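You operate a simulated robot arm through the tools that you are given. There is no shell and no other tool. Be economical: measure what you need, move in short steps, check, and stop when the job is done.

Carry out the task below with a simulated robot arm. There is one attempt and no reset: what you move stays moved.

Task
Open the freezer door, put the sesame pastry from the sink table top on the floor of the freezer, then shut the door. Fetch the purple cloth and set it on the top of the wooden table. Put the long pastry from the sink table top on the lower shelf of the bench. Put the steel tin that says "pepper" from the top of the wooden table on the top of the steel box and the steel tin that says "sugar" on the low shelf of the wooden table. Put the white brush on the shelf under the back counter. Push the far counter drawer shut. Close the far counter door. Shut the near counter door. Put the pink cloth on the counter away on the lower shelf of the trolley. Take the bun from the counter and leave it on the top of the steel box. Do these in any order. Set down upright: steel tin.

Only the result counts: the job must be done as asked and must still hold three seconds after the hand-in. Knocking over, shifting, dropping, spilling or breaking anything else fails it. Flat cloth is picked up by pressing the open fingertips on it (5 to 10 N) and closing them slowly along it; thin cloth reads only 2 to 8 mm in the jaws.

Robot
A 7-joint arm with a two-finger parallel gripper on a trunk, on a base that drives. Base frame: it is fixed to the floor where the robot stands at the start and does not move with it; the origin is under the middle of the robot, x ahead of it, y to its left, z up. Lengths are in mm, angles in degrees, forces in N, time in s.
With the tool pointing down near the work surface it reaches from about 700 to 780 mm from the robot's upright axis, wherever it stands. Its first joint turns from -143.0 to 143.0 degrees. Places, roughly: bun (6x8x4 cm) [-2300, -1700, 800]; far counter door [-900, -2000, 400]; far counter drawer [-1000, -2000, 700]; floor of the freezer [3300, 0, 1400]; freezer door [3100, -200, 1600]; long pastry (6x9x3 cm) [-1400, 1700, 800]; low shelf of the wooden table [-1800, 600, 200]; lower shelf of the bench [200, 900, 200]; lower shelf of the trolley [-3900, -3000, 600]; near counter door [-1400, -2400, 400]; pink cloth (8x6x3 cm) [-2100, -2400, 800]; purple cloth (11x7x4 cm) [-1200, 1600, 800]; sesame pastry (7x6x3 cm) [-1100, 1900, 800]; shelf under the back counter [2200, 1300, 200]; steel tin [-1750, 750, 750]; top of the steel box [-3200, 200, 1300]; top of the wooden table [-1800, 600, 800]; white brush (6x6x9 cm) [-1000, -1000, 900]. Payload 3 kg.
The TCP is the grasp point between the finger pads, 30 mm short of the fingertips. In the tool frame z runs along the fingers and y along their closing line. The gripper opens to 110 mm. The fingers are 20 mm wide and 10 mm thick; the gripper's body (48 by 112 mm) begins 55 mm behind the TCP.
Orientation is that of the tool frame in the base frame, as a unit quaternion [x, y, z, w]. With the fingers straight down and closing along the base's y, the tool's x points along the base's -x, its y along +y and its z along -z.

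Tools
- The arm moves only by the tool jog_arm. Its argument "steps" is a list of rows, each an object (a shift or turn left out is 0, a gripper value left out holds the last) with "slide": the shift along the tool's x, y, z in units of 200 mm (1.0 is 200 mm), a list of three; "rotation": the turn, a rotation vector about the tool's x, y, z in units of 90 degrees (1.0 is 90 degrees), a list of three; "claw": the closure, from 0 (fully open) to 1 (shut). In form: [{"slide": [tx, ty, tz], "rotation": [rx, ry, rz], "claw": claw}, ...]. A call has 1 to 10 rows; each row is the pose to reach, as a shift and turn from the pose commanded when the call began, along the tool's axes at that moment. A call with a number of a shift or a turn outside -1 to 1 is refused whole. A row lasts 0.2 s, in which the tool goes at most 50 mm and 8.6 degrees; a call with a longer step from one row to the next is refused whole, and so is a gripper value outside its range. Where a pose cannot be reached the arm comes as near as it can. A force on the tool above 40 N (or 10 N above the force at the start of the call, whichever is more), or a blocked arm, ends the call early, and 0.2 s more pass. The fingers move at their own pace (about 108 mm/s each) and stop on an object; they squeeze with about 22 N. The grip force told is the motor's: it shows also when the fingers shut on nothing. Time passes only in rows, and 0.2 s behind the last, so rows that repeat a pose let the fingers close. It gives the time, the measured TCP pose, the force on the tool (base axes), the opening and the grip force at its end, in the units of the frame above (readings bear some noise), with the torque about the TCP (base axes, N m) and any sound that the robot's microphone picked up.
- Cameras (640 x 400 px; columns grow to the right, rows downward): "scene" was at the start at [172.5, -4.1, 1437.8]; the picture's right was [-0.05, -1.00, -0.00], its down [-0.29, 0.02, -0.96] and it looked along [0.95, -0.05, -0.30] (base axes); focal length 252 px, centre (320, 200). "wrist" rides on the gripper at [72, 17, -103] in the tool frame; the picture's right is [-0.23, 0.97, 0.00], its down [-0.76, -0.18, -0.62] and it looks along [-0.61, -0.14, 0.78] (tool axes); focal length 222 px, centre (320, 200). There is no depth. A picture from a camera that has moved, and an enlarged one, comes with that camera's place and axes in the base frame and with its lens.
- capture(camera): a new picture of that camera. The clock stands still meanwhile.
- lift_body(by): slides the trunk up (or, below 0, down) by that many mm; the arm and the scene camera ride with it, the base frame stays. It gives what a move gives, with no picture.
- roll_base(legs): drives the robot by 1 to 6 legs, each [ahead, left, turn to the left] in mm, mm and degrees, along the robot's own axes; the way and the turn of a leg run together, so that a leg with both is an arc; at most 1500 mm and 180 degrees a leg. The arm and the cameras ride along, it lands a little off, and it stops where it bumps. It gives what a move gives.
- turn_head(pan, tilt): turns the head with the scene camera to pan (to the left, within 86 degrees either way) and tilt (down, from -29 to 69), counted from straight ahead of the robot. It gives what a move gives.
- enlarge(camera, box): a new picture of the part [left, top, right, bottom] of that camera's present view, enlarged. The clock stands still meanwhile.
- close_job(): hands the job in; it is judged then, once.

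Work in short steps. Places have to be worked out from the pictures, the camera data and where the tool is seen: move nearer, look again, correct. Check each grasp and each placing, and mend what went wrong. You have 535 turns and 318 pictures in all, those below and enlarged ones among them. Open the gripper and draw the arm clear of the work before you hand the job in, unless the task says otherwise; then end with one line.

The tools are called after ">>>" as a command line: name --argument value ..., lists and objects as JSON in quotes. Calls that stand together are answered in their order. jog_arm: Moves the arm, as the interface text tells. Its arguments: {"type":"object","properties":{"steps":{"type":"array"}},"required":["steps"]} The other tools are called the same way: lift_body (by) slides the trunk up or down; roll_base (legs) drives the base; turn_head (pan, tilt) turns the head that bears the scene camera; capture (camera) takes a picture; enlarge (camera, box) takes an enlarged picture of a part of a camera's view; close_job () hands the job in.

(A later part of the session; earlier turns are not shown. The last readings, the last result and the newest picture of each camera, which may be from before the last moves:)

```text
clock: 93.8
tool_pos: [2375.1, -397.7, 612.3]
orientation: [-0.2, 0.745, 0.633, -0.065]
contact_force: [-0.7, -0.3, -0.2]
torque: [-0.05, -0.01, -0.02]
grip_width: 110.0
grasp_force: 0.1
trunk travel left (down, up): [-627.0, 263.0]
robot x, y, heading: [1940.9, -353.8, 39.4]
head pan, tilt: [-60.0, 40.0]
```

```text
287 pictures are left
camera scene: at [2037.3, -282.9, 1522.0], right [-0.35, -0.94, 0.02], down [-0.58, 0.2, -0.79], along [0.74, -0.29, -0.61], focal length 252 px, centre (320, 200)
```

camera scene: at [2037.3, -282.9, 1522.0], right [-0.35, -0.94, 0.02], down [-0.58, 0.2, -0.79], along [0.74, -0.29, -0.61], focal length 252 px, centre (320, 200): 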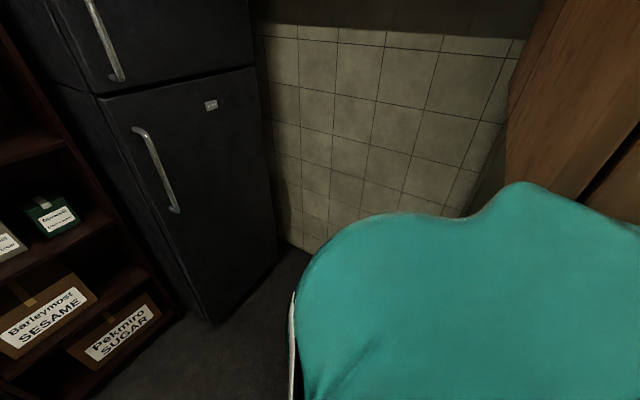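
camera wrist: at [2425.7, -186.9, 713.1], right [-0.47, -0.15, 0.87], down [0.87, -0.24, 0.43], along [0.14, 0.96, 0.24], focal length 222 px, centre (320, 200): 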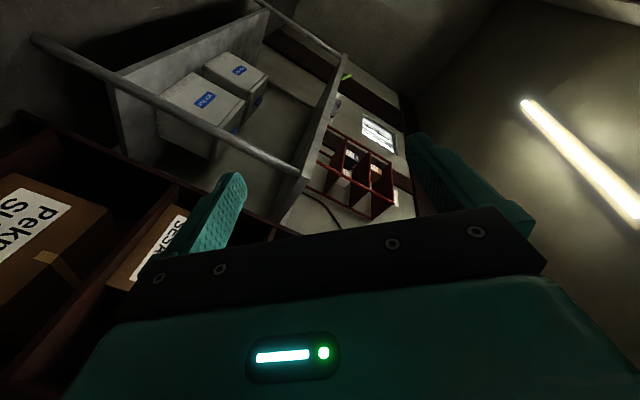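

Tilt has nearly gone and the drift has stopped; continuing back-left.

>>> roll_base --legs '[[-150, 150, 0]]'

>>> roll_base --legs '[[-150, 150, 0]]'

>>> roll_base --legs '[[-150, 150, 0]]'

>>> roll_base --legs '[[-150, 150, 0]]'

>>> roll_base --legs '[[-150, 150, 0]]'

>>> roll_base --legs '[[-150, 150, 0]]'

```text
clock: 94.5
tool_pos: [2376.2, -404.5, 610.4]
orientation: [-0.2, 0.749, 0.628, -0.066]
contact_force: [0.9, -1.4, -1.2]
torque: [0.04, 0.01, 0.03]
grip_width: 109.7
grasp_force: 0.0
trunk travel left (down, up): [-627.0, 263.0]
robot x, y, heading: [1938.9, -348.2, 39.2]
head pan, tilt: [-60.0, 40.0]
stopped in leg 1: the robot was blocked; the commanded pose is now the measured one
```

```text
clock: 95.5
tool_pos: [2357.8, -358.5, 596.0]
orientation: [-0.221, 0.739, 0.631, -0.089]
contact_force: [0.2, -0.1, 0.2]
torque: [-0.02, 0.0, 0.04]
grip_width: 109.9
grasp_force: 0.0
trunk travel left (down, up): [-627.0, 263.0]
robot x, y, heading: [1905.5, -322.4, 43.1]
head pan, tilt: [-60.0, 40.0]
stopped in leg 1: the robot was blocked; the commanded pose is now the measured one
```

```text
clock: 96.3
tool_pos: [2353.5, -353.1, 595.9]
orientation: [-0.224, 0.736, 0.632, -0.092]
contact_force: [0.2, -1.0, 1.0]
torque: [0.0, 0.01, 0.0]
grip_width: 110.2
grasp_force: 0.1
trunk travel left (down, up): [-627.0, 263.0]
robot x, y, heading: [1904.7, -322.2, 43.7]
head pan, tilt: [-60.0, 40.0]
stopped in leg 1: the robot was blocked; the commanded pose is now the measured one
```

```text
clock: 97.0
tool_pos: [2353.8, -350.5, 594.3]
orientation: [-0.225, 0.736, 0.632, -0.093]
contact_force: [0.1, 1.1, 0.0]
torque: [0.01, 0.03, 0.01]
grip_width: 109.7
grasp_force: 0.2
trunk travel left (down, up): [-627.0, 263.0]
robot x, y, heading: [1900.7, -318.2, 43.8]
head pan, tilt: [-60.0, 40.0]
stopped in leg 1: the robot was blocked; the commanded pose is now the measured one
```

```text
clock: 97.7
tool_pos: [2351.9, -346.2, 591.7]
orientation: [-0.227, 0.733, 0.633, -0.099]
contact_force: [-0.8, 1.0, 0.2]
torque: [0.03, 0.02, 0.02]
grip_width: 109.9
grasp_force: 0.0
trunk travel left (down, up): [-627.0, 263.0]
robot x, y, heading: [1901.3, -314.4, 44.3]
head pan, tilt: [-60.0, 40.0]
stopped in leg 1: the robot was blocked; the commanded pose is now the measured one
```

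```text
clock: 98.9
tool_pos: [2343.8, -318.3, 589.1]
orientation: [-0.24, 0.728, 0.632, -0.114]
contact_force: [0.6, -0.1, -0.2]
torque: [0.02, -0.01, 0.01]
grip_width: 109.8
grasp_force: 0.1
trunk travel left (down, up): [-627.0, 263.0]
robot x, y, heading: [1885.3, -308.6, 46.8]
head pan, tilt: [-60.0, 40.0]
stopped in leg 1: the robot was blocked; the commanded pose is now the measured one
```

Nearly free; now a pure-left and a forward-left try.

>>> roll_base --legs '[[0, 100, 0]]'

>>> roll_base --legs '[[100, 100, 0]]'

>>> roll_base --legs '[[0, 100, 0]]'

>>> turn_head --pan -86 --tilt 60

>>> capture --camera "scene"

```text
clock: 100.1
tool_pos: [2272.3, -250.1, 590.2]
orientation: [-0.24, 0.727, 0.633, -0.113]
contact_force: [-0.3, -0.4, -0.4]
torque: [0.0, -0.03, 0.0]
grip_width: 110.1
grasp_force: 0.0
trunk travel left (down, up): [-627.0, 263.0]
robot x, y, heading: [1814.8, -243.1, 46.6]
head pan, tilt: [-60.0, 40.0]
```

```text
clock: 101.4
tool_pos: [2269.5, -109.4, 588.8]
orientation: [-0.24, 0.727, 0.633, -0.114]
contact_force: [0.2, 0.9, 0.4]
torque: [0.0, -0.01, 0.02]
grip_width: 109.8
grasp_force: 0.0
trunk travel left (down, up): [-627.0, 263.0]
robot x, y, heading: [1807.2, -96.8, 47.0]
head pan, tilt: [-60.0, 40.0]
```

```text
clock: 102.6
tool_pos: [2193.6, -39.4, 589.7]
orientation: [-0.241, 0.727, 0.633, -0.115]
contact_force: [-0.5, 0.4, 0.8]
torque: [-0.04, -0.01, -0.01]
grip_width: 110.0
grasp_force: 0.1
trunk travel left (down, up): [-627.0, 263.0]
robot x, y, heading: [1736.4, -28.5, 47.0]
head pan, tilt: [-60.0, 40.0]
```

```text
clock: 103.5
tool_pos: [2194.5, -39.6, 588.6]
orientation: [-0.241, 0.726, 0.634, -0.115]
contact_force: [0.1, -1.3, -0.9]
torque: [-0.02, -0.01, -0.03]
grip_width: 109.8
grasp_force: 0.2
trunk travel left (down, up): [-627.0, 263.0]
robot x, y, heading: [1735.1, -30.7, 46.7]
head pan, tilt: [-85.9, 60.0]
```

```text
286 pictures are left
camera scene: at [1841.9, -11.8, 1490.0], right [-0.63, -0.78, 0.0], down [-0.67, 0.54, -0.5], along [0.39, -0.31, -0.87], focal length 252 px, centre (320, 200)
```

scene: 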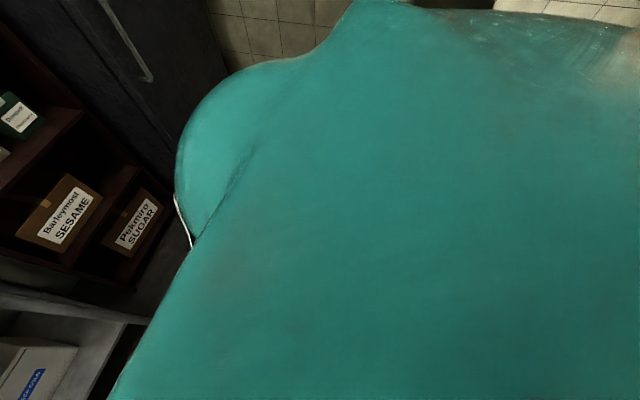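

Free at last. I back away to open floor, raise the trunk, and look at the mixer corner to check nothing was disturbed.

>>> roll_base --legs '[[-280, 197, 0]]'

>>> lift_body --by 200

>>> turn_head --pan -65 --tilt 20

>>> capture --camera "scene"

```text
clock: 105.7
tool_pos: [1856.7, -112.0, 589.4]
orientation: [-0.24, 0.727, 0.633, -0.113]
contact_force: [-0.2, 0.7, 0.5]
torque: [-0.01, 0.03, 0.03]
grip_width: 110.1
grasp_force: 0.1
trunk travel left (down, up): [-627.0, 263.0]
robot x, y, heading: [1400.6, -100.4, 46.5]
head pan, tilt: [-85.9, 60.0]
```

```text
clock: 107.9
tool_pos: [1857.1, -111.7, 788.9]
orientation: [-0.24, 0.727, 0.634, -0.114]
contact_force: [-0.1, 0.2, 0.4]
torque: [0.02, 0.01, 0.03]
grip_width: 110.0
grasp_force: 0.0
trunk travel left (down, up): [-827.0, 63.0]
robot x, y, heading: [1397.3, -101.2, 46.5]
head pan, tilt: [-85.9, 60.0]
```

```text
clock: 109.0
tool_pos: [1856.9, -112.3, 789.2]
orientation: [-0.24, 0.727, 0.633, -0.113]
contact_force: [0.4, 0.1, 0.8]
torque: [0.0, 0.0, -0.01]
grip_width: 109.8
grasp_force: 0.1
trunk travel left (down, up): [-827.0, 63.0]
robot x, y, heading: [1402.0, -101.5, 46.8]
head pan, tilt: [-65.0, 20.0]
```

```text
285 pictures are left
camera scene: at [1540.4, -70.6, 1748.0], right [-0.31, -0.95, 0.0], down [-0.33, 0.11, -0.94], along [0.89, -0.29, -0.34], focal length 252 px, centre (320, 200)
```

scene: 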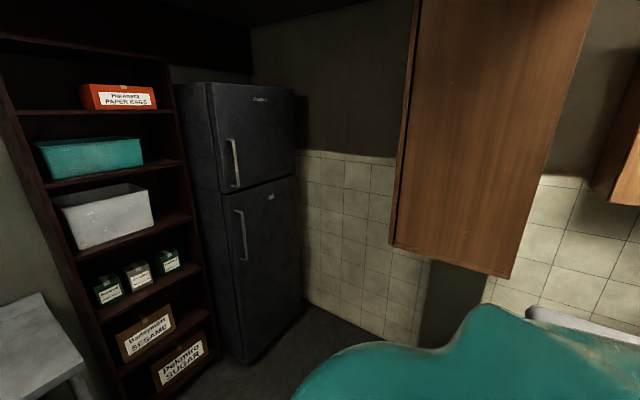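

Everything in that corner stands as before; the overhead cabinet is what caught me, so I'll keep clear of it. I bring the arm back toward a straight-down pose in two stages.

>>> jog_arm --steps '[{"slide": [-0.076, 0.06, 0.094], "rotation": [0.0867, 0.0203, -0.0096]}, {"slide": [-0.151, 0.119, 0.187], "rotation": [0.1734, 0.0406, -0.0192]}, {"slide": [-0.227, 0.179, 0.281], "rotation": [0.2601, 0.0609, -0.0288]}, {"slide": [-0.303, 0.238, 0.374], "rotation": [0.3468, 0.0812, -0.0384]}, {"slide": [-0.379, 0.298, 0.468], "rotation": [0.4335, 0.1015, -0.048]}, {"slide": [-0.454, 0.357, 0.562], "rotation": [0.5202, 0.1218, -0.0576]}, {"slide": [-0.53, 0.417, 0.655], "rotation": [0.6069, 0.1421, -0.0672]}, {"slide": [-0.606, 0.476, 0.749], "rotation": [0.6936, 0.1624, -0.0768]}, {"slide": [-0.681, 0.536, 0.842], "rotation": [0.7803, 0.1827, -0.0864]}, {"slide": [-0.757, 0.595, 0.936], "rotation": [0.867, 0.203, -0.096]}]'

```text
clock: 111.2
tool_pos: [1960.2, 242.3, 923.6]
orientation: [-0.397, 0.918, -0.001, 0.002]
contact_force: [0.4, 0.2, 0.5]
torque: [-0.02, 0.02, 0.0]
grip_width: 110.0
grasp_force: 0.0
out of reach, approached as far as the arm can: row 4, 5, 6, 7, 8, 9, 10
trunk travel left (down, up): [-827.0, 63.0]
robot x, y, heading: [1395.9, -101.2, 46.6]
head pan, tilt: [-65.0, 20.0]
```

Tool is straight down again. Next I raise and pitch the tool to horizontal for the handle.

>>> jog_arm --steps '[{"slide": [-0.04, 0.088, -0.09], "rotation": [0, -0.095, 0]}, {"slide": [-0.08, 0.176, -0.18], "rotation": [0, -0.19, 0]}, {"slide": [-0.12, 0.264, -0.27], "rotation": [0, -0.285, 0]}, {"slide": [-0.16, 0.352, -0.36], "rotation": [0, -0.38, 0]}, {"slide": [-0.2, 0.44, -0.45], "rotation": [0, -0.475, 0]}, {"slide": [-0.24, 0.528, -0.54], "rotation": [0, -0.57, 0]}, {"slide": [-0.28, 0.616, -0.63], "rotation": [0, -0.665, 0]}, {"slide": [-0.32, 0.704, -0.72], "rotation": [0, -0.76, 0]}, {"slide": [-0.36, 0.792, -0.81], "rotation": [0, -0.855, 0]}, {"slide": [-0.4, 0.88, -0.9], "rotation": [0, -0.95, 0]}]'

```text
clock: 113.4
tool_pos: [1956.4, 540.4, 1126.2]
orientation: [-0.291, 0.673, 0.271, 0.624]
contact_force: [-0.3, -0.3, -0.8]
torque: [-0.04, 0.0, -0.02]
grip_width: 110.2
grasp_force: 0.1
out of reach, approached as far as the arm can: row 1, 2, 3, 4, 5, 6, 7, 8, 9, 10
trunk travel left (down, up): [-827.0, 63.0]
robot x, y, heading: [1397.1, -103.0, 46.8]
head pan, tilt: [-65.0, 20.0]
```

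Horizontal tool reaches ~850 ahead. I raise toward handle height (z≈1450).

>>> lift_body --by 55

>>> jog_arm --steps '[{"slide": [-0.2, 0, 0], "rotation": [0, -0.01, 0]}, {"slide": [-0.4, 0, 0], "rotation": [0, -0.02, 0]}, {"slide": [-0.6, 0, 0], "rotation": [0, -0.03, 0]}, {"slide": [-0.8, 0, 0], "rotation": [0, -0.04, 0]}, {"slide": [-1, 0, 0], "rotation": [0, -0.05, 0]}]'

>>> jog_arm --steps '[{"slide": [-0.2, 0, 0]}, {"slide": [-0.35, 0, 0]}, {"slide": [-0.35, 0, 0]}]'

```text
clock: 114.3
tool_pos: [1956.0, 539.0, 1179.2]
orientation: [-0.291, 0.673, 0.271, 0.624]
contact_force: [-0.2, -0.4, -0.1]
torque: [-0.01, -0.01, 0.02]
grip_width: 110.0
grasp_force: 0.0
trunk travel left (down, up): [-882.0, 8.0]
robot x, y, heading: [1398.5, -104.2, 46.9]
head pan, tilt: [-65.0, 20.0]
```

```text
clock: 115.5
tool_pos: [1969.3, 541.6, 1237.2]
orientation: [-0.28, 0.649, 0.281, 0.649]
contact_force: [0.2, -0.4, 0.2]
torque: [-0.03, -0.02, 0.0]
grip_width: 110.0
grasp_force: 0.1
out of reach, approached as far as the arm can: row 2, 3, 4, 5
trunk travel left (down, up): [-882.0, 8.0]
robot x, y, heading: [1397.0, -100.3, 46.9]
head pan, tilt: [-65.0, 20.0]
```

```text
clock: 116.3
tool_pos: [1968.1, 540.8, 1236.9]
orientation: [-0.28, 0.649, 0.281, 0.649]
contact_force: [0.5, 0.0, -0.1]
torque: [0.01, 0.02, 0.01]
grip_width: 110.1
grasp_force: 0.1
out of reach, approached as far as the arm can: row 1, 2, 3
trunk travel left (down, up): [-882.0, 8.0]
robot x, y, heading: [1398.1, -99.0, 46.8]
head pan, tilt: [-65.0, 20.0]
```

The arm is at a limit; I try moving outward while rising.

>>> jog_arm --steps '[{"slide": [-0.1, 0, 0.1]}, {"slide": [-0.2, 0, 0.2]}, {"slide": [-0.35, 0, 0.3]}, {"slide": [-0.5, 0, 0.4]}, {"slide": [-0.7, 0, 0.5]}]'

>>> turn_head --pan 0 --tilt 30

>>> capture --camera "scene"

```text
clock: 117.5
tool_pos: [2035.3, 615.0, 1378.8]
orientation: [-0.279, 0.648, 0.282, 0.65]
contact_force: [0.6, -0.2, 0.5]
torque: [0.01, 0.02, 0.0]
grip_width: 110.1
grasp_force: 0.1
trunk travel left (down, up): [-882.0, 8.0]
robot x, y, heading: [1401.4, -100.1, 46.5]
head pan, tilt: [-65.0, 20.0]
```

```text
clock: 118.9
tool_pos: [2034.8, 615.2, 1377.0]
orientation: [-0.281, 0.648, 0.282, 0.649]
contact_force: [0.6, -0.3, -0.4]
torque: [-0.02, -0.03, 0.02]
grip_width: 110.0
grasp_force: 0.0
trunk travel left (down, up): [-882.0, 8.0]
robot x, y, heading: [1396.6, -103.7, 46.7]
head pan, tilt: [0.0, 30.0]
```

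```text
284 pictures are left
camera scene: at [1514.0, 24.7, 1787.1], right [0.73, -0.69, 0.0], down [-0.34, -0.36, -0.87], along [0.59, 0.63, -0.5], focal length 252 px, centre (320, 200)
```

scene: 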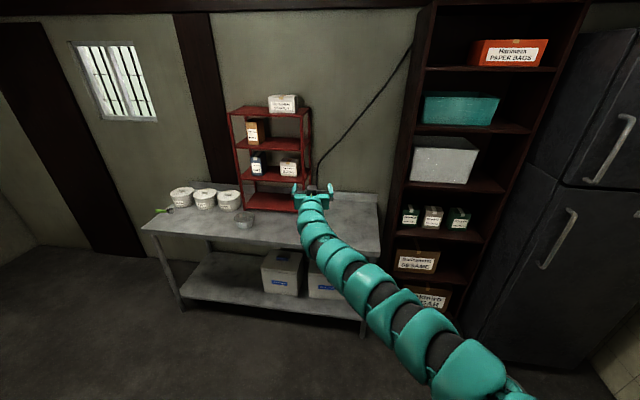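

That works: TCP at 961 ahead, z 1378. I turn to face 10° and drive to about (1850,-50), then look at the handle.

>>> roll_base --legs '[[0, 0, -36.7], [455, -28, 0]]'

>>> turn_head --pan 0 --tilt 20

>>> capture --camera "scene"

>>> capture --camera "wrist"

```text
clock: 123.3
tool_pos: [2781.2, 141.2, 1377.0]
orientation: [-0.061, 0.704, 0.062, 0.705]
contact_force: [-0.1, 0.3, 0.9]
torque: [0.0, 0.0, 0.01]
grip_width: 109.9
grasp_force: 0.1
trunk travel left (down, up): [-882.0, 8.0]
robot x, y, heading: [1842.6, -53.1, 10.0]
head pan, tilt: [0.0, 30.0]
```

```text
clock: 124.0
tool_pos: [2780.2, 140.6, 1377.1]
orientation: [-0.061, 0.704, 0.062, 0.705]
contact_force: [0.1, -0.2, -0.7]
torque: [0.01, 0.0, -0.04]
grip_width: 110.0
grasp_force: 0.1
trunk travel left (down, up): [-882.0, 8.0]
robot x, y, heading: [1845.1, -48.8, 9.9]
head pan, tilt: [0.0, 20.0]
```

```text
283 pictures are left
camera scene: at [2012.7, -19.2, 1803.1], right [0.17, -0.98, 0.0], down [-0.34, -0.06, -0.94], along [0.93, 0.16, -0.34], focal length 252 px, centre (320, 200)
```

scene: 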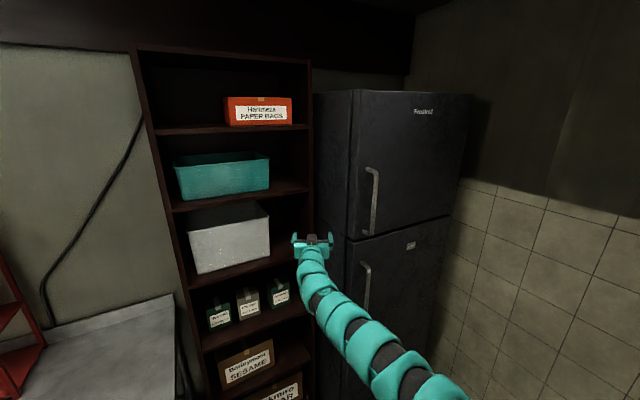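

```text
282 pictures are left
camera wrist: at [2676.5, 137.5, 1306.1], right [-0.17, 0.96, 0.23], down [-0.58, -0.28, 0.76], along [0.79, 0.0, 0.61], focal length 222 px, centre (320, 200)
```

wrist: 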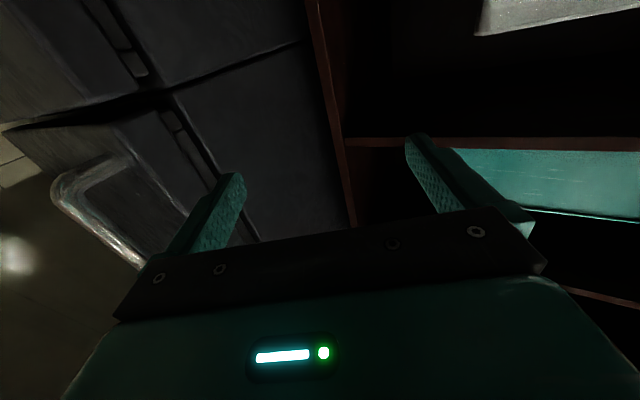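

Handle lower end triangulates to about (2865,-60,1365), running up to z≈1610. I move the tool right and up to line up in front of it.

>>> jog_arm --steps '[{"slide": [-0.06, -0.17, 0]}, {"slide": [-0.12, -0.34, 0]}, {"slide": [-0.18, -0.5, 0]}, {"slide": [-0.25, -0.67, 0]}, {"slide": [-0.3, -0.84, 0]}, {"slide": [-0.35, -1, 0]}]'

>>> capture --camera "wrist"

>>> enlarge --camera "scene" --box '[260, 120, 480, 300]'

```text
clock: 125.4
tool_pos: [2816.0, -56.0, 1444.6]
orientation: [-0.061, 0.703, 0.064, 0.705]
contact_force: [-0.1, 0.8, 1.3]
torque: [-0.01, 0.0, -0.01]
grip_width: 110.1
grasp_force: 0.2
trunk travel left (down, up): [-882.0, 8.0]
robot x, y, heading: [1844.6, -50.4, 10.1]
head pan, tilt: [0.0, 20.0]
```

```text
281 pictures are left
camera wrist: at [2711.9, -59.7, 1374.1], right [-0.17, 0.96, 0.23], down [-0.58, -0.29, 0.76], along [0.79, 0.0, 0.61], focal length 222 px, centre (320, 200)
```

wrist: 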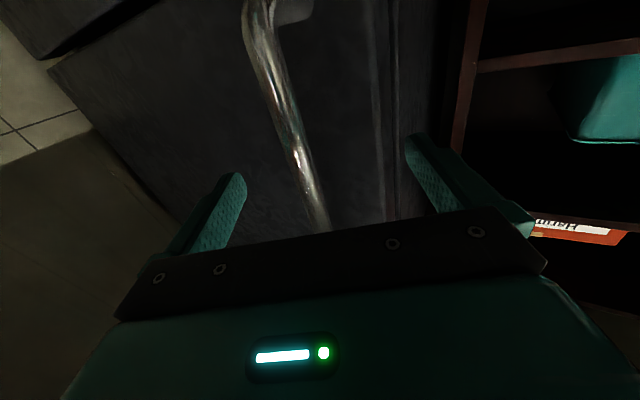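

```text
2.22 times, centred on (370, 210) of scene
camera zoom: at [2012.8, -20.5, 1803.1], right [0.17, -0.98, 0.0], down [-0.34, -0.06, -0.94], along [0.93, 0.16, -0.34], focal length 561 px, centre (209, 178)
```

zoom: 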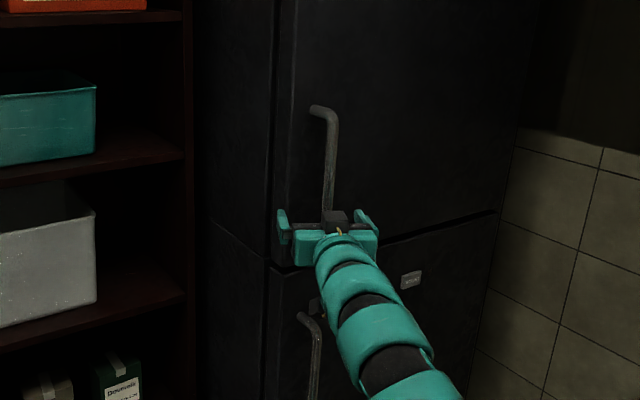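

The bar is between the fingers, about 48 mm beyond the TCP. I advance and close on it.

>>> jog_arm --steps '[{"slide": [0, -0.04, 0.08]}, {"slide": [0, -0.08, 0.16]}, {"slide": [0, -0.11, 0.24]}, {"slide": [0, -0.11, 0.24], "claw": 1}, {"slide": [0, -0.11, 0.24], "claw": 1}, {"slide": [0, -0.11, 0.24], "claw": 1}]'

>>> capture --camera "wrist"

```text
clock: 126.2
tool_pos: [2851.2, -53.0, 1446.4]
orientation: [-0.068, 0.704, 0.068, 0.704]
contact_force: [-61.7, 8.0, -5.2]
torque: [-0.24, 0.01, 3.45]
grip_width: 77.8
grasp_force: 10.3
trunk travel left (down, up): [-882.0, 8.0]
robot x, y, heading: [1839.3, -54.3, 10.1]
head pan, tilt: [0.0, 20.0]
stopped in row 4: the force on the tool passed its limit at 66 N (the readings are from after the stop); the commanded pose is now the measured one
```

```text
279 pictures are left
camera wrist: at [2746.1, -58.3, 1375.0], right [-0.19, 0.96, 0.23], down [-0.58, -0.29, 0.76], along [0.8, 0.01, 0.61], focal length 222 px, centre (320, 200)
```

wrist: 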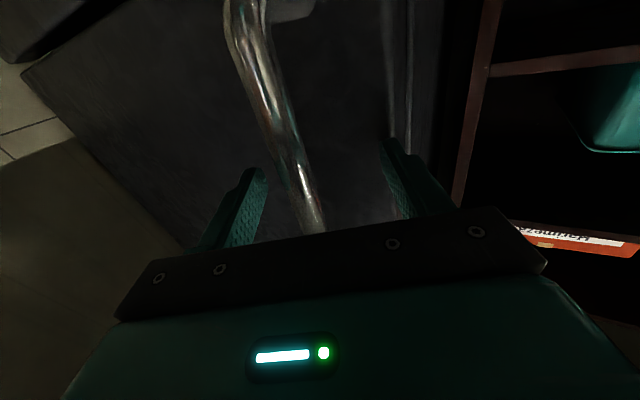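

A fingertip touched the door. I back off ~10 mm and close on the bar.

>>> jog_arm --steps '[{"slide": [0, 0, -0.05]}, {"slide": [0, 0, -0.05], "claw": 1}, {"slide": [0, -0.03, -0.05], "claw": 1}, {"slide": [0, -0.03, -0.05], "claw": 1}, {"slide": [0, -0.03, -0.05], "claw": 1}]'

>>> capture --camera "wrist"

```text
clock: 127.5
tool_pos: [2854.1, -68.3, 1435.1]
orientation: [-0.064, 0.709, 0.063, 0.699]
contact_force: [-7.6, 11.4, -23.8]
torque: [0.08, 0.05, -0.02]
grip_width: 18.7
grasp_force: 44.9
trunk travel left (down, up): [-882.0, 8.0]
robot x, y, heading: [1842.2, -48.4, 10.3]
head pan, tilt: [0.0, 20.0]
```

```text
278 pictures are left
camera wrist: at [2749.0, -72.7, 1365.9], right [-0.17, 0.96, 0.23], down [-0.57, -0.28, 0.77], along [0.8, 0.0, 0.59], focal length 222 px, centre (320, 200)
```

wrist: 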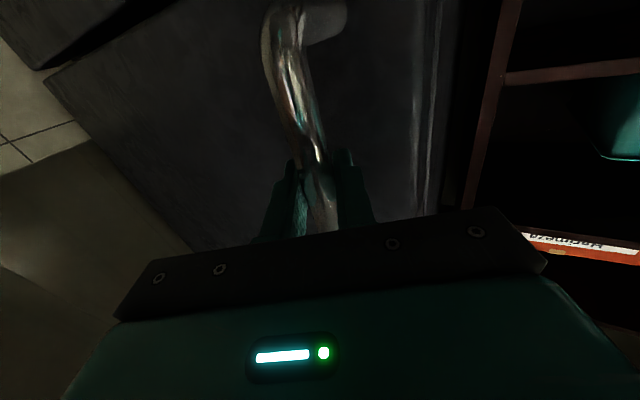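

Bar gripped (18.7 mm). I pull along the door's arc in small rows.

>>> jog_arm --steps '[{"slide": [0, -0.03, -0.05]}, {"slide": [0, -0.07, -0.1]}, {"slide": [0, -0.142, -0.2]}, {"slide": [0, -0.22, -0.295]}, {"slide": [0, -0.302, -0.389]}]'

```text
clock: 128.7
tool_pos: [2791.0, -151.3, 1437.7]
orientation: [-0.062, 0.709, 0.061, 0.699]
contact_force: [-3.6, 0.1, -27.6]
torque: [-0.01, -0.04, -0.32]
grip_width: 18.7
grasp_force: 44.7
trunk travel left (down, up): [-882.0, 8.0]
robot x, y, heading: [1841.5, -47.9, 10.1]
head pan, tilt: [0.0, 20.0]
```

The door follows. I continue to about 25°.

>>> jog_arm --steps '[{"slide": [0, -0.09, -0.09]}, {"slide": [0, -0.173, -0.171]}, {"slide": [0, -0.265, -0.25]}, {"slide": [0, -0.363, -0.326]}, {"slide": [0, -0.463, -0.397]}, {"slide": [0, -0.563, -0.466]}]'

>>> capture --camera "scene"

```text
clock: 129.7
tool_pos: [2745.1, -236.7, 1438.4]
orientation: [-0.058, 0.708, 0.057, 0.702]
contact_force: [32.8, -12.8, 2.6]
torque: [-0.18, 0.73, -0.12]
grip_width: 19.0
grasp_force: 44.5
trunk travel left (down, up): [-882.0, 8.0]
robot x, y, heading: [1847.2, -51.1, 10.0]
head pan, tilt: [0.0, 20.0]
stopped in row 5: the force on the tool passed its limit at 55 N (the readings are from after the stop); the commanded pose is now the measured one
```

```text
277 pictures are left
camera scene: at [2021.9, -24.6, 1802.5], right [0.17, -0.99, 0.0], down [-0.34, -0.06, -0.94], along [0.92, 0.16, -0.35], focal length 252 px, centre (320, 200)
```

scene: 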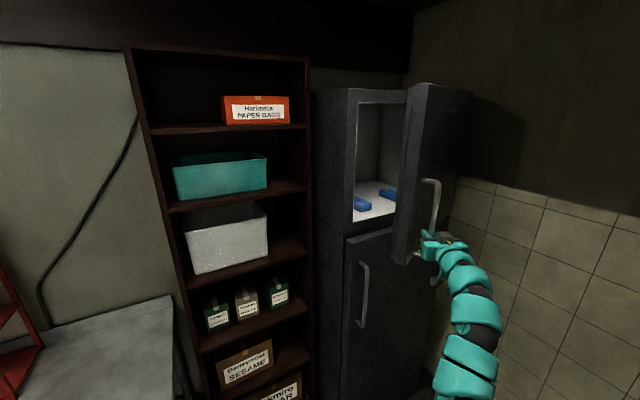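

Door now open ~35°; the pull went a little too straight. I continue curving more to the right.

>>> jog_arm --steps '[{"slide": [0, -0.08, 0.02]}, {"slide": [0, -0.18, 0.0]}, {"slide": [0, -0.3, -0.03]}, {"slide": [0, -0.43, -0.05]}, {"slide": [0, -0.56, -0.06]}, {"slide": [0, -0.7, -0.06]}]'

>>> capture --camera "scene"

```text
clock: 130.2
tool_pos: [2742.5, -247.1, 1440.7]
orientation: [-0.065, 0.709, 0.066, 0.699]
contact_force: [-14.4, 5.4, -8.5]
torque: [-0.03, -0.5, 0.27]
grip_width: 18.3
grasp_force: 44.9
trunk travel left (down, up): [-882.0, 8.0]
robot x, y, heading: [1844.3, -50.3, 10.0]
head pan, tilt: [0.0, 20.0]
stopped in row 2: the force on the tool passed its limit at 98 N (the readings are from after the stop); the commanded pose is now the measured one
```

```text
276 pictures are left
camera scene: at [2008.8, -19.8, 1803.7], right [0.17, -0.98, 0.0], down [-0.34, -0.06, -0.94], along [0.93, 0.16, -0.34], focal length 252 px, centre (320, 200)
```

scene: 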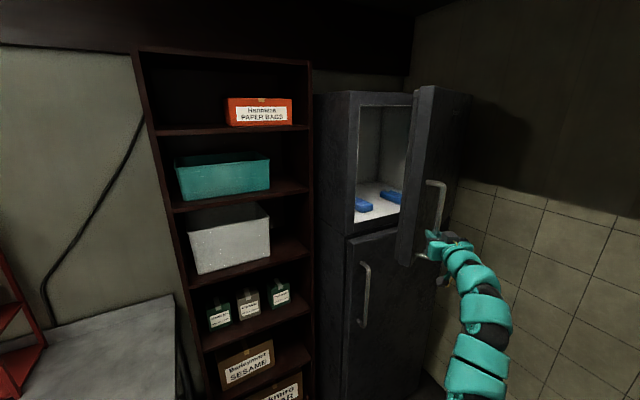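

The finger likely binds against the door as its angle grows. I open the jaws slightly and withdraw, to push the door from its inner side next.

>>> jog_arm --steps '[{"slide": [0, 0, 0], "claw": 0.6}, {"slide": [0, 0, 0], "claw": 0.6}, {"slide": [0, -0.02, -0.1], "claw": 0.6}, {"slide": [0, -0.02, -0.25], "claw": 0.6}, {"slide": [0, -0.02, -0.45], "claw": 0.6}, {"slide": [0, -0.02, -0.45], "claw": 0.6}]'

>>> capture --camera "scene"

```text
clock: 131.6
tool_pos: [2658.8, -269.6, 1440.0]
orientation: [-0.065, 0.709, 0.064, 0.699]
contact_force: [0.3, 0.9, -0.3]
torque: [0.02, 0.0, -0.02]
grip_width: 44.0
grasp_force: 0.1
trunk travel left (down, up): [-882.0, 8.0]
robot x, y, heading: [1844.8, -48.2, 10.3]
head pan, tilt: [0.0, 20.0]
```

```text
275 pictures are left
camera scene: at [2012.9, -19.1, 1803.0], right [0.17, -0.98, 0.0], down [-0.34, -0.06, -0.94], along [0.93, 0.16, -0.34], focal length 252 px, centre (320, 200)
```

scene: 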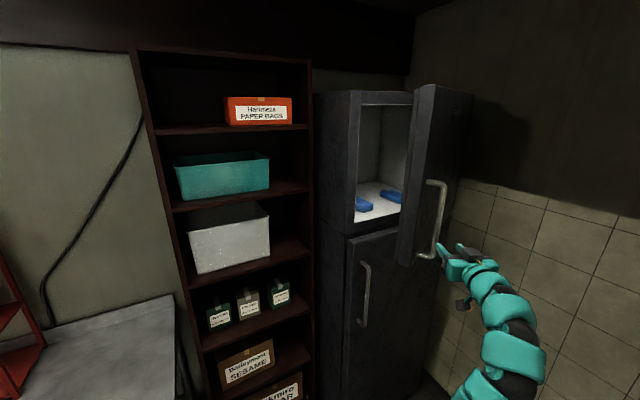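

Door stands at roughly 40°, freezer floor visible. I move left past the door's free edge, forward behind it, jaws shut.

>>> jog_arm --steps '[{"slide": [0, 0.2, 0], "claw": 1}, {"slide": [0, 0.4, 0], "claw": 1}, {"slide": [0, 0.6, 0]}, {"slide": [0, 0.8, 0]}, {"slide": [0, 1, 0]}, {"slide": [0, 1, 0.2]}, {"slide": [0, 1, 0.4]}, {"slide": [0, 1, 0.6]}, {"slide": [0, 1, 0.85]}]'

>>> capture --camera "scene"

```text
clock: 133.6
tool_pos: [2789.4, -40.6, 1435.8]
orientation: [-0.064, 0.71, 0.064, 0.698]
contact_force: [0.5, 0.0, -1.0]
torque: [0.03, -0.04, 0.01]
grip_width: 0.0
grasp_force: 21.9
trunk travel left (down, up): [-882.0, 8.0]
robot x, y, heading: [1844.0, -52.0, 10.0]
head pan, tilt: [0.0, 20.0]
```

```text
274 pictures are left
camera scene: at [2014.0, -18.9, 1802.9], right [0.17, -0.98, 0.0], down [-0.34, -0.06, -0.94], along [0.93, 0.16, -0.34], focal length 252 px, centre (320, 200)
```

scene: 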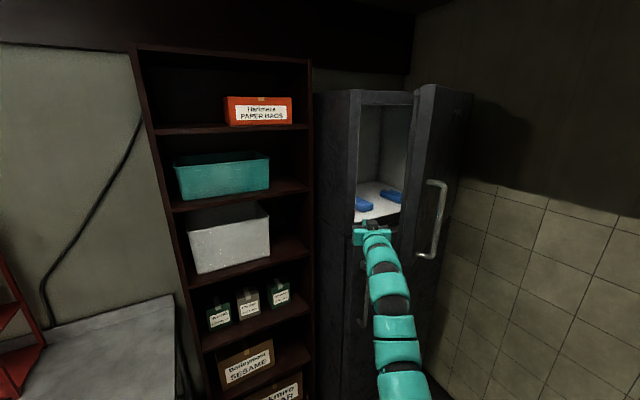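

Fingers are inside of the door's edge. I go 40 mm in and sweep right to push the door open.

>>> jog_arm --steps '[{"slide": [0, -0.1, 0.1]}, {"slide": [0, -0.25, 0.2]}, {"slide": [0, -0.4, 0.2]}, {"slide": [0, -0.55, 0.2]}, {"slide": [0, -0.7, 0.18]}, {"slide": [0, -0.85, 0.16]}, {"slide": [0, -1, 0.14]}]'

>>> capture --camera "scene"

```text
clock: 135.2
tool_pos: [2855.7, -236.5, 1435.2]
orientation: [-0.063, 0.71, 0.064, 0.698]
contact_force: [0.3, -0.4, -0.8]
torque: [0.01, -0.05, 0.06]
grip_width: 0.1
grasp_force: 22.1
trunk travel left (down, up): [-882.0, 8.0]
robot x, y, heading: [1844.7, -49.7, 9.9]
head pan, tilt: [0.0, 20.0]
```

```text
273 pictures are left
camera scene: at [2017.4, -21.0, 1802.7], right [0.17, -0.98, 0.0], down [-0.34, -0.06, -0.94], along [0.92, 0.16, -0.34], focal length 252 px, centre (320, 200)
```

scene: 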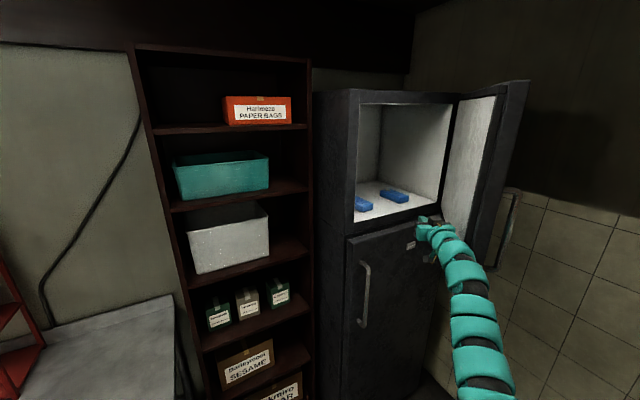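

Opening wide. A further push of ~120 mm.

>>> jog_arm --steps '[{"slide": [0, -0.15, 0]}, {"slide": [0, -0.3, 0]}, {"slide": [0, -0.45, 0]}, {"slide": [0, -0.6, 0]}]'

>>> capture --camera "scene"

```text
clock: 136.2
tool_pos: [2872.8, -351.4, 1435.4]
orientation: [-0.063, 0.709, 0.064, 0.699]
contact_force: [-0.1, -0.2, 0.0]
torque: [0.01, -0.04, 0.01]
grip_width: 0.2
grasp_force: 22.2
trunk travel left (down, up): [-882.0, 8.0]
robot x, y, heading: [1842.1, -52.5, 10.0]
head pan, tilt: [0.0, 20.0]
```

```text
272 pictures are left
camera scene: at [2013.4, -20.5, 1803.0], right [0.17, -0.99, 0.0], down [-0.34, -0.06, -0.94], along [0.93, 0.16, -0.34], focal length 252 px, centre (320, 200)
```

scene: 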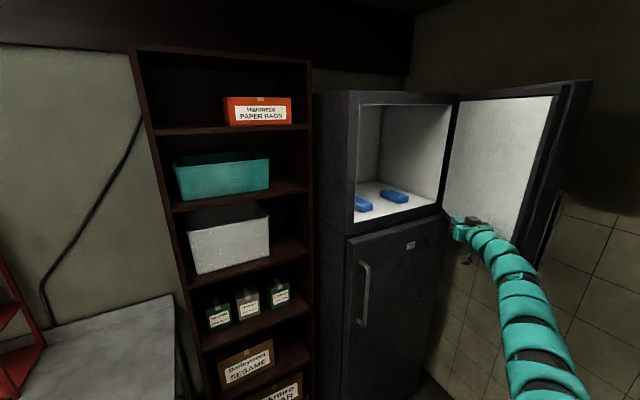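

The freezer is wide open, floor with two blue packs visible. I back away to open floor before folding the arm.

>>> roll_base --legs '[[-500, 0, 0], [-338, 99, 0]]'

>>> jog_arm --steps '[{"slide": [0.05, 0.2, -0.1], "rotation": [0, 0.09, 0], "claw": 0}, {"slide": [0.1, 0.4, -0.2], "rotation": [0, 0.18, 0]}, {"slide": [0.15, 0.6, -0.3], "rotation": [0, 0.27, 0]}, {"slide": [0.2, 0.8, -0.4], "rotation": [0, 0.36, 0]}, {"slide": [0.25, 1, -0.5], "rotation": [0, 0.45, 0]}, {"slide": [0.3, 1, -0.7], "rotation": [0, 0.54, 0]}, {"slide": [0.35, 1, -0.85], "rotation": [0, 0.63, 0]}, {"slide": [0.4, 1, -1], "rotation": [0, 0.72, 0]}, {"slide": [0.4, 1, -1], "rotation": [0, 0.81, 0]}, {"slide": [0.4, 1, -1], "rotation": [0, 0.9, 0]}]'

```text
clock: 138.8
tool_pos: [2445.6, -379.1, 1437.5]
orientation: [-0.084, 0.706, 0.083, 0.698]
contact_force: [0.0, -0.2, -0.3]
torque: [-0.01, 0.03, 0.0]
grip_width: 0.0
grasp_force: 21.8
trunk travel left (down, up): [-882.0, 8.0]
robot x, y, heading: [1407.1, -123.0, 11.2]
head pan, tilt: [0.0, 20.0]
stopped in leg 1: the robot was blocked; the commanded pose is now the measured one
```

```text
clock: 141.0
tool_pos: [2201.5, -240.3, 1360.8]
orientation: [-0.112, 0.991, 0.009, 0.073]
contact_force: [0.4, 0.0, -0.3]
torque: [0.04, 0.04, 0.03]
grip_width: 109.7
grasp_force: 0.0
out of reach, approached as far as the arm can: row 8
trunk travel left (down, up): [-882.0, 8.0]
robot x, y, heading: [1402.7, -128.6, 11.0]
head pan, tilt: [0.0, 20.0]
```

Blocked once more at (1407,-123). The arm is retracted now; I look right and down for the cause.

>>> turn_head --pan -50 --tilt 35

>>> capture --camera "scene"

>>> turn_head --pan 86 --tilt 45

>>> capture --camera "scene"

```text
clock: 142.2
tool_pos: [2199.1, -240.4, 1363.7]
orientation: [-0.111, 0.991, 0.009, 0.076]
contact_force: [-0.6, 0.5, 0.7]
torque: [0.04, -0.03, -0.01]
grip_width: 110.0
grasp_force: 0.1
trunk travel left (down, up): [-882.0, 8.0]
robot x, y, heading: [1401.5, -132.8, 11.0]
head pan, tilt: [-50.0, 35.0]
```

```text
271 pictures are left
camera scene: at [1548.7, -167.2, 1779.3], right [-0.63, -0.78, 0.0], down [-0.45, 0.36, -0.82], along [0.64, -0.52, -0.57], focal length 252 px, centre (320, 200)
```

scene: 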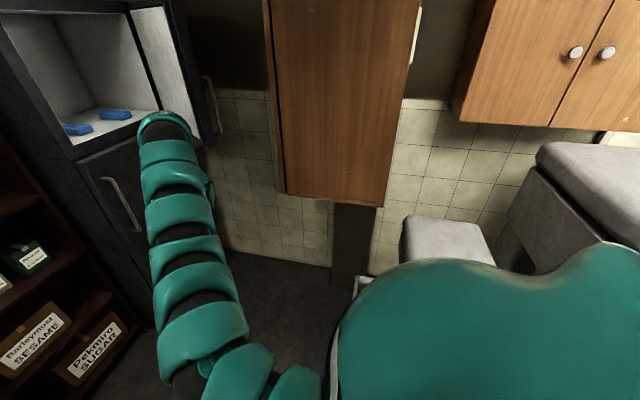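

```text
clock: 144.4
tool_pos: [2199.4, -241.8, 1363.2]
orientation: [-0.111, 0.991, 0.008, 0.075]
contact_force: [0.2, 0.0, 0.0]
torque: [-0.02, 0.03, 0.03]
grip_width: 109.9
grasp_force: 0.0
trunk travel left (down, up): [-882.0, 8.0]
robot x, y, heading: [1402.9, -129.6, 11.0]
head pan, tilt: [85.9, 45.0]
```

```text
270 pictures are left
camera scene: at [1470.9, -31.2, 1764.5], right [0.99, 0.12, 0.0], down [0.08, -0.7, -0.71], along [-0.08, 0.7, -0.71], focal length 252 px, centre (320, 200)
```

scene: 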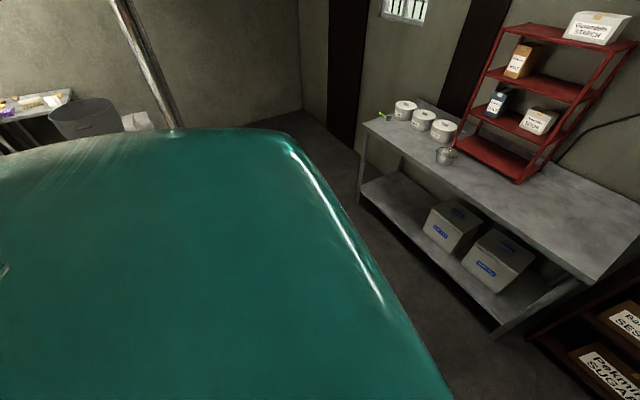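

The overhead cabinet's lower corner (~(2108,-486), z 1360) evidently caught the arm. I move left, away from it, then back to open floor and turn toward the sink table.

>>> roll_base --legs '[[0, 200, 0], [-450, 0, 0], [0, 0, 134]]'

```text
clock: 152.3
tool_pos: [853.8, 785.7, 1362.5]
orientation: [0.842, -0.534, -0.058, -0.044]
contact_force: [2.4, -0.6, 0.2]
torque: [0.05, 0.16, -0.06]
grip_width: 109.9
grasp_force: 0.0
trunk travel left (down, up): [-882.0, 8.0]
robot x, y, heading: [923.2, -16.7, 115.5]
head pan, tilt: [85.9, 45.0]
stopped in leg 3: the force on the tool passed its limit at 75 N (the readings are from after the stop); the commanded pose is now the measured one
```

I touched the pole by the bench at about (790,800). I back off 200 mm and finish the turn.

>>> roll_base --legs '[[-220, 0, -5], [0, 0, 35]]'

>>> turn_head --pan 0 --tilt 35

>>> capture --camera "scene"

```text
clock: 155.7
tool_pos: [540.5, 432.9, 1362.2]
orientation: [0.954, -0.292, -0.067, -0.027]
contact_force: [-0.1, -0.2, 1.1]
torque: [-0.02, 0.01, 0.02]
grip_width: 109.8
grasp_force: 0.0
trunk travel left (down, up): [-882.0, 8.0]
robot x, y, heading: [1008.0, -222.6, 146.0]
head pan, tilt: [85.9, 45.0]
```

```text
clock: 157.3
tool_pos: [540.5, 433.1, 1363.2]
orientation: [0.954, -0.292, -0.067, -0.026]
contact_force: [0.3, 0.2, -0.4]
torque: [-0.01, 0.02, -0.01]
grip_width: 109.9
grasp_force: 0.1
trunk travel left (down, up): [-882.0, 8.0]
robot x, y, heading: [1009.3, -220.4, 146.0]
head pan, tilt: [0.0, 35.0]
```

```text
269 pictures are left
camera scene: at [871.1, -124.2, 1779.3], right [0.56, 0.83, 0.0], down [0.48, -0.32, -0.82], along [-0.68, 0.46, -0.57], focal length 252 px, centre (320, 200)
```

scene: 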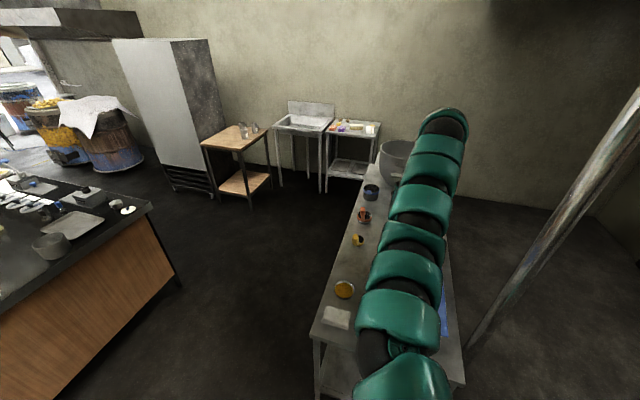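

Layout is clearer: the bench runs along 128°, the sink table lies beyond its far end. I drive down the aisle left of the bench to the sink table.

>>> roll_base --legs '[[278, 548, 0], [0, 0, -18], [1066, 0, 0], [1000, 0, 0]]'

>>> turn_head --pan -20 --tilt 40

>>> capture --camera "scene"

>>> turn_head --pan 60 --tilt 40

>>> capture --camera "scene"

```text
clock: 171.5
tool_pos: [-1015.2, 1870.0, 1362.3]
orientation: [0.894, -0.442, -0.062, -0.038]
contact_force: [-0.5, 0.2, 0.3]
torque: [0.03, 0.04, 0.01]
grip_width: 109.9
grasp_force: 0.0
trunk travel left (down, up): [-882.0, 8.0]
robot x, y, heading: [-771.7, 1102.4, 127.5]
head pan, tilt: [0.0, 35.0]
```

```text
clock: 172.4
tool_pos: [-1014.3, 1868.8, 1362.4]
orientation: [0.895, -0.441, -0.062, -0.037]
contact_force: [0.2, -0.3, 0.0]
torque: [0.0, -0.02, -0.01]
grip_width: 110.2
grasp_force: 0.1
trunk travel left (down, up): [-882.0, 8.0]
robot x, y, heading: [-775.8, 1099.0, 127.5]
head pan, tilt: [-20.0, 40.0]
```

```text
268 pictures are left
camera scene: at [-850.0, 1246.6, 1771.7], right [0.95, 0.3, 0.0], down [0.19, -0.61, -0.77], along [-0.23, 0.73, -0.64], focal length 252 px, centre (320, 200)
```

scene: 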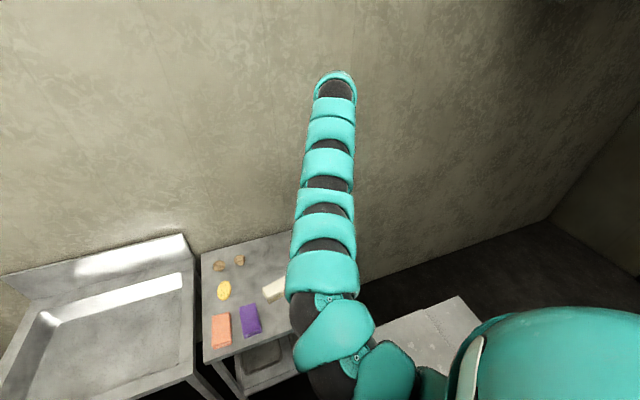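

```text
clock: 173.9
tool_pos: [-1014.7, 1869.4, 1364.0]
orientation: [0.894, -0.442, -0.062, -0.037]
contact_force: [0.3, 0.0, 0.2]
torque: [0.01, 0.02, -0.01]
grip_width: 110.0
grasp_force: 0.0
trunk travel left (down, up): [-882.0, 8.0]
robot x, y, heading: [-774.5, 1101.3, 127.4]
head pan, tilt: [60.0, 40.0]
```

```text
267 pictures are left
camera scene: at [-908.7, 1154.6, 1771.7], right [-0.13, 0.99, 0.0], down [0.64, 0.08, -0.77], along [-0.76, -0.1, -0.64], focal length 252 px, centre (320, 200)
```

scene: 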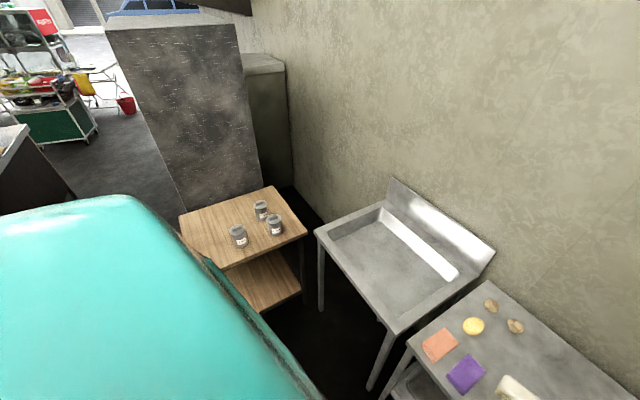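

Steel box stands behind the tall cabinet near the wall. Next I enlarge the sink table contents.

>>> turn_head --pan 5 --tilt 55

>>> capture --camera "scene"

>>> turn_head --pan 25 --tilt 50

>>> enlarge --camera "scene" --box '[300, 60, 620, 260]'

```text
clock: 175.1
tool_pos: [-1015.6, 1869.3, 1362.0]
orientation: [0.894, -0.441, -0.062, -0.038]
contact_force: [-0.2, 0.0, -0.1]
torque: [-0.03, 0.0, 0.0]
grip_width: 109.9
grasp_force: 0.0
trunk travel left (down, up): [-882.0, 8.0]
robot x, y, heading: [-771.1, 1103.0, 127.5]
head pan, tilt: [5.0, 55.0]
```

```text
266 pictures are left
camera scene: at [-873.2, 1218.7, 1751.0], right [0.74, 0.68, 0.0], down [0.55, -0.6, -0.57], along [-0.39, 0.42, -0.82], focal length 252 px, centre (320, 200)
```

scene: 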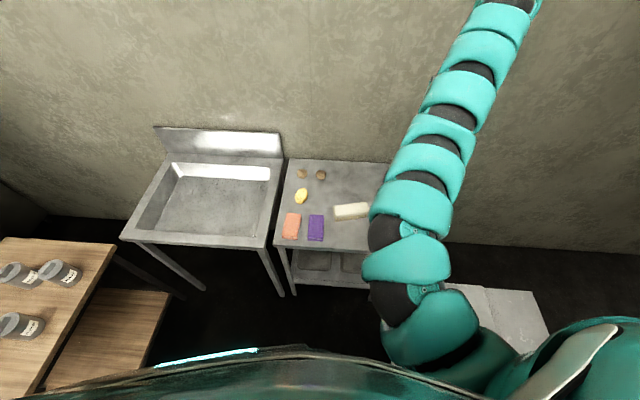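

```text
clock: 176.0
tool_pos: [-1015.1, 1869.4, 1362.7]
orientation: [0.894, -0.442, -0.063, -0.038]
contact_force: [0.0, 0.6, 0.0]
torque: [0.01, 0.0, 0.02]
grip_width: 109.9
grasp_force: 0.1
trunk travel left (down, up): [-882.0, 8.0]
robot x, y, heading: [-773.8, 1100.7, 127.3]
head pan, tilt: [25.0, 50.0]
```

```text
2.00 times, centred on (460, 160) of scene
camera zoom: at [-892.6, 1201.2, 1757.5], right [0.46, 0.89, 0.0], down [0.68, -0.35, -0.64], along [-0.57, 0.3, -0.77], focal length 505 px, centre (40, 280)
```

zoom: 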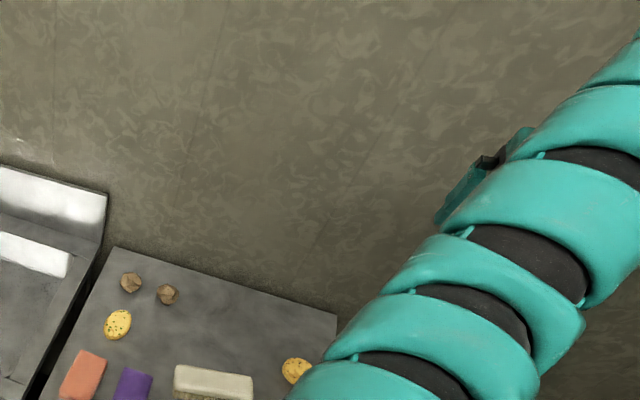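

The yellow pastry at (-1124,1937) is the sesame one; the yellow one at (-1390,1659) fits the "long pastry"; purple cloth at (-1250,1600). I centre the tool, level it, and drive to face the sesame pastry.

>>> jog_arm --steps '[{"slide": [0, 0.23, 0], "rotation": [0, 0.05, 0]}, {"slide": [0, 0.46, 0], "rotation": [0, 0.093, 0]}, {"slide": [0, 0.7, 0], "rotation": [0, 0.093, 0]}, {"slide": [0, 0.94, 0], "rotation": [0, 0.093, 0]}, {"slide": [0, 1, 0], "rotation": [0, 0.093, 0]}]'

>>> jog_arm --steps '[{"slide": [0, 0.2, 0]}, {"slide": [0, 0.375, 0]}, {"slide": [0, 0.375, 0]}]'

>>> roll_base --legs '[[137, -239, 0.8]]'

>>> capture --camera "wrist"

```text
clock: 177.2
tool_pos: [-1175.8, 1747.1, 1360.4]
orientation: [0.897, -0.443, 0.003, -0.005]
contact_force: [-0.2, 0.6, -0.3]
torque: [0.01, 0.0, 0.02]
grip_width: 110.1
grasp_force: 0.2
trunk travel left (down, up): [-882.0, 8.0]
robot x, y, heading: [-778.3, 1099.6, 127.5]
head pan, tilt: [25.0, 50.0]
```

```text
clock: 178.0
tool_pos: [-1233.9, 1703.5, 1360.7]
orientation: [0.896, -0.444, 0.003, -0.005]
contact_force: [-0.6, 0.8, 1.1]
torque: [0.0, -0.01, 0.04]
grip_width: 110.0
grasp_force: 0.1
trunk travel left (down, up): [-882.0, 8.0]
robot x, y, heading: [-774.9, 1099.8, 127.7]
head pan, tilt: [25.0, 50.0]
```

```text
clock: 179.6
tool_pos: [-1201.4, 1868.7, 1358.1]
orientation: [0.892, -0.453, 0.002, -0.003]
contact_force: [1.1, 0.9, 0.4]
torque: [-0.06, 0.07, 0.02]
grip_width: 109.9
grasp_force: 0.1
trunk travel left (down, up): [-882.0, 8.0]
robot x, y, heading: [-759.1, 1254.5, 126.2]
head pan, tilt: [25.0, 50.0]
stopped in leg 1: the robot was blocked; the commanded pose is now the measured one
```

```text
264 pictures are left
camera wrist: at [-1172.2, 1797.1, 1463.6], right [-0.92, -0.39, -0.01], down [-0.31, 0.72, 0.62], along [-0.24, 0.58, -0.78], focal length 222 px, centre (320, 200)
```

wrist: 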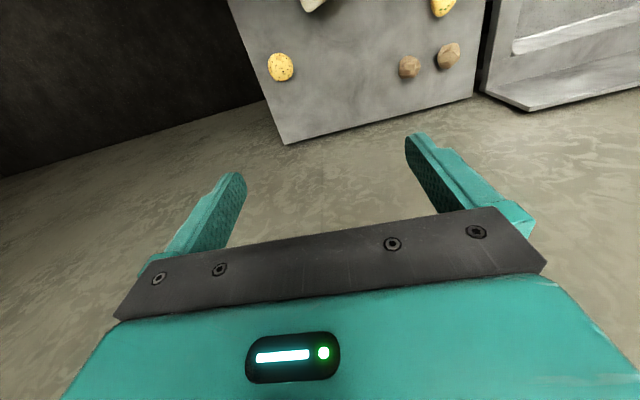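

The bench reaches further than I thought and blocks my right side. From here the pastry is still within reach diagonally, so I free the side, creep 45 mm ahead, and lower.

>>> roll_base --legs '[[0, 25, 0], [50, 0, 1.5]]'

>>> lift_body --by -280

>>> capture --camera "wrist"

```text
clock: 181.0
tool_pos: [-1270.2, 1879.0, 1358.2]
orientation: [0.897, -0.442, 0.004, -0.006]
contact_force: [-0.7, 0.3, 0.1]
torque: [-0.03, -0.05, 0.0]
grip_width: 109.7
grasp_force: 0.1
trunk travel left (down, up): [-882.0, 8.0]
robot x, y, heading: [-808.3, 1278.7, 127.4]
head pan, tilt: [25.0, 50.0]
```

```text
clock: 183.8
tool_pos: [-1267.9, 1878.1, 1079.0]
orientation: [0.898, -0.441, 0.003, -0.006]
contact_force: [0.1, -0.1, -0.2]
torque: [0.01, -0.01, -0.02]
grip_width: 109.9
grasp_force: 0.1
trunk travel left (down, up): [-602.0, 288.0]
robot x, y, heading: [-805.8, 1276.9, 127.6]
head pan, tilt: [25.0, 50.0]
```

```text
263 pictures are left
camera wrist: at [-1238.0, 1807.8, 1184.4], right [-0.91, -0.41, -0.01], down [-0.33, 0.71, 0.62], along [-0.25, 0.57, -0.78], focal length 222 px, centre (320, 200)
```

wrist: 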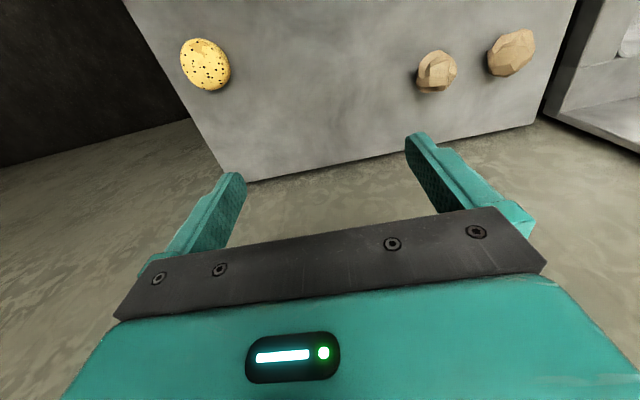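

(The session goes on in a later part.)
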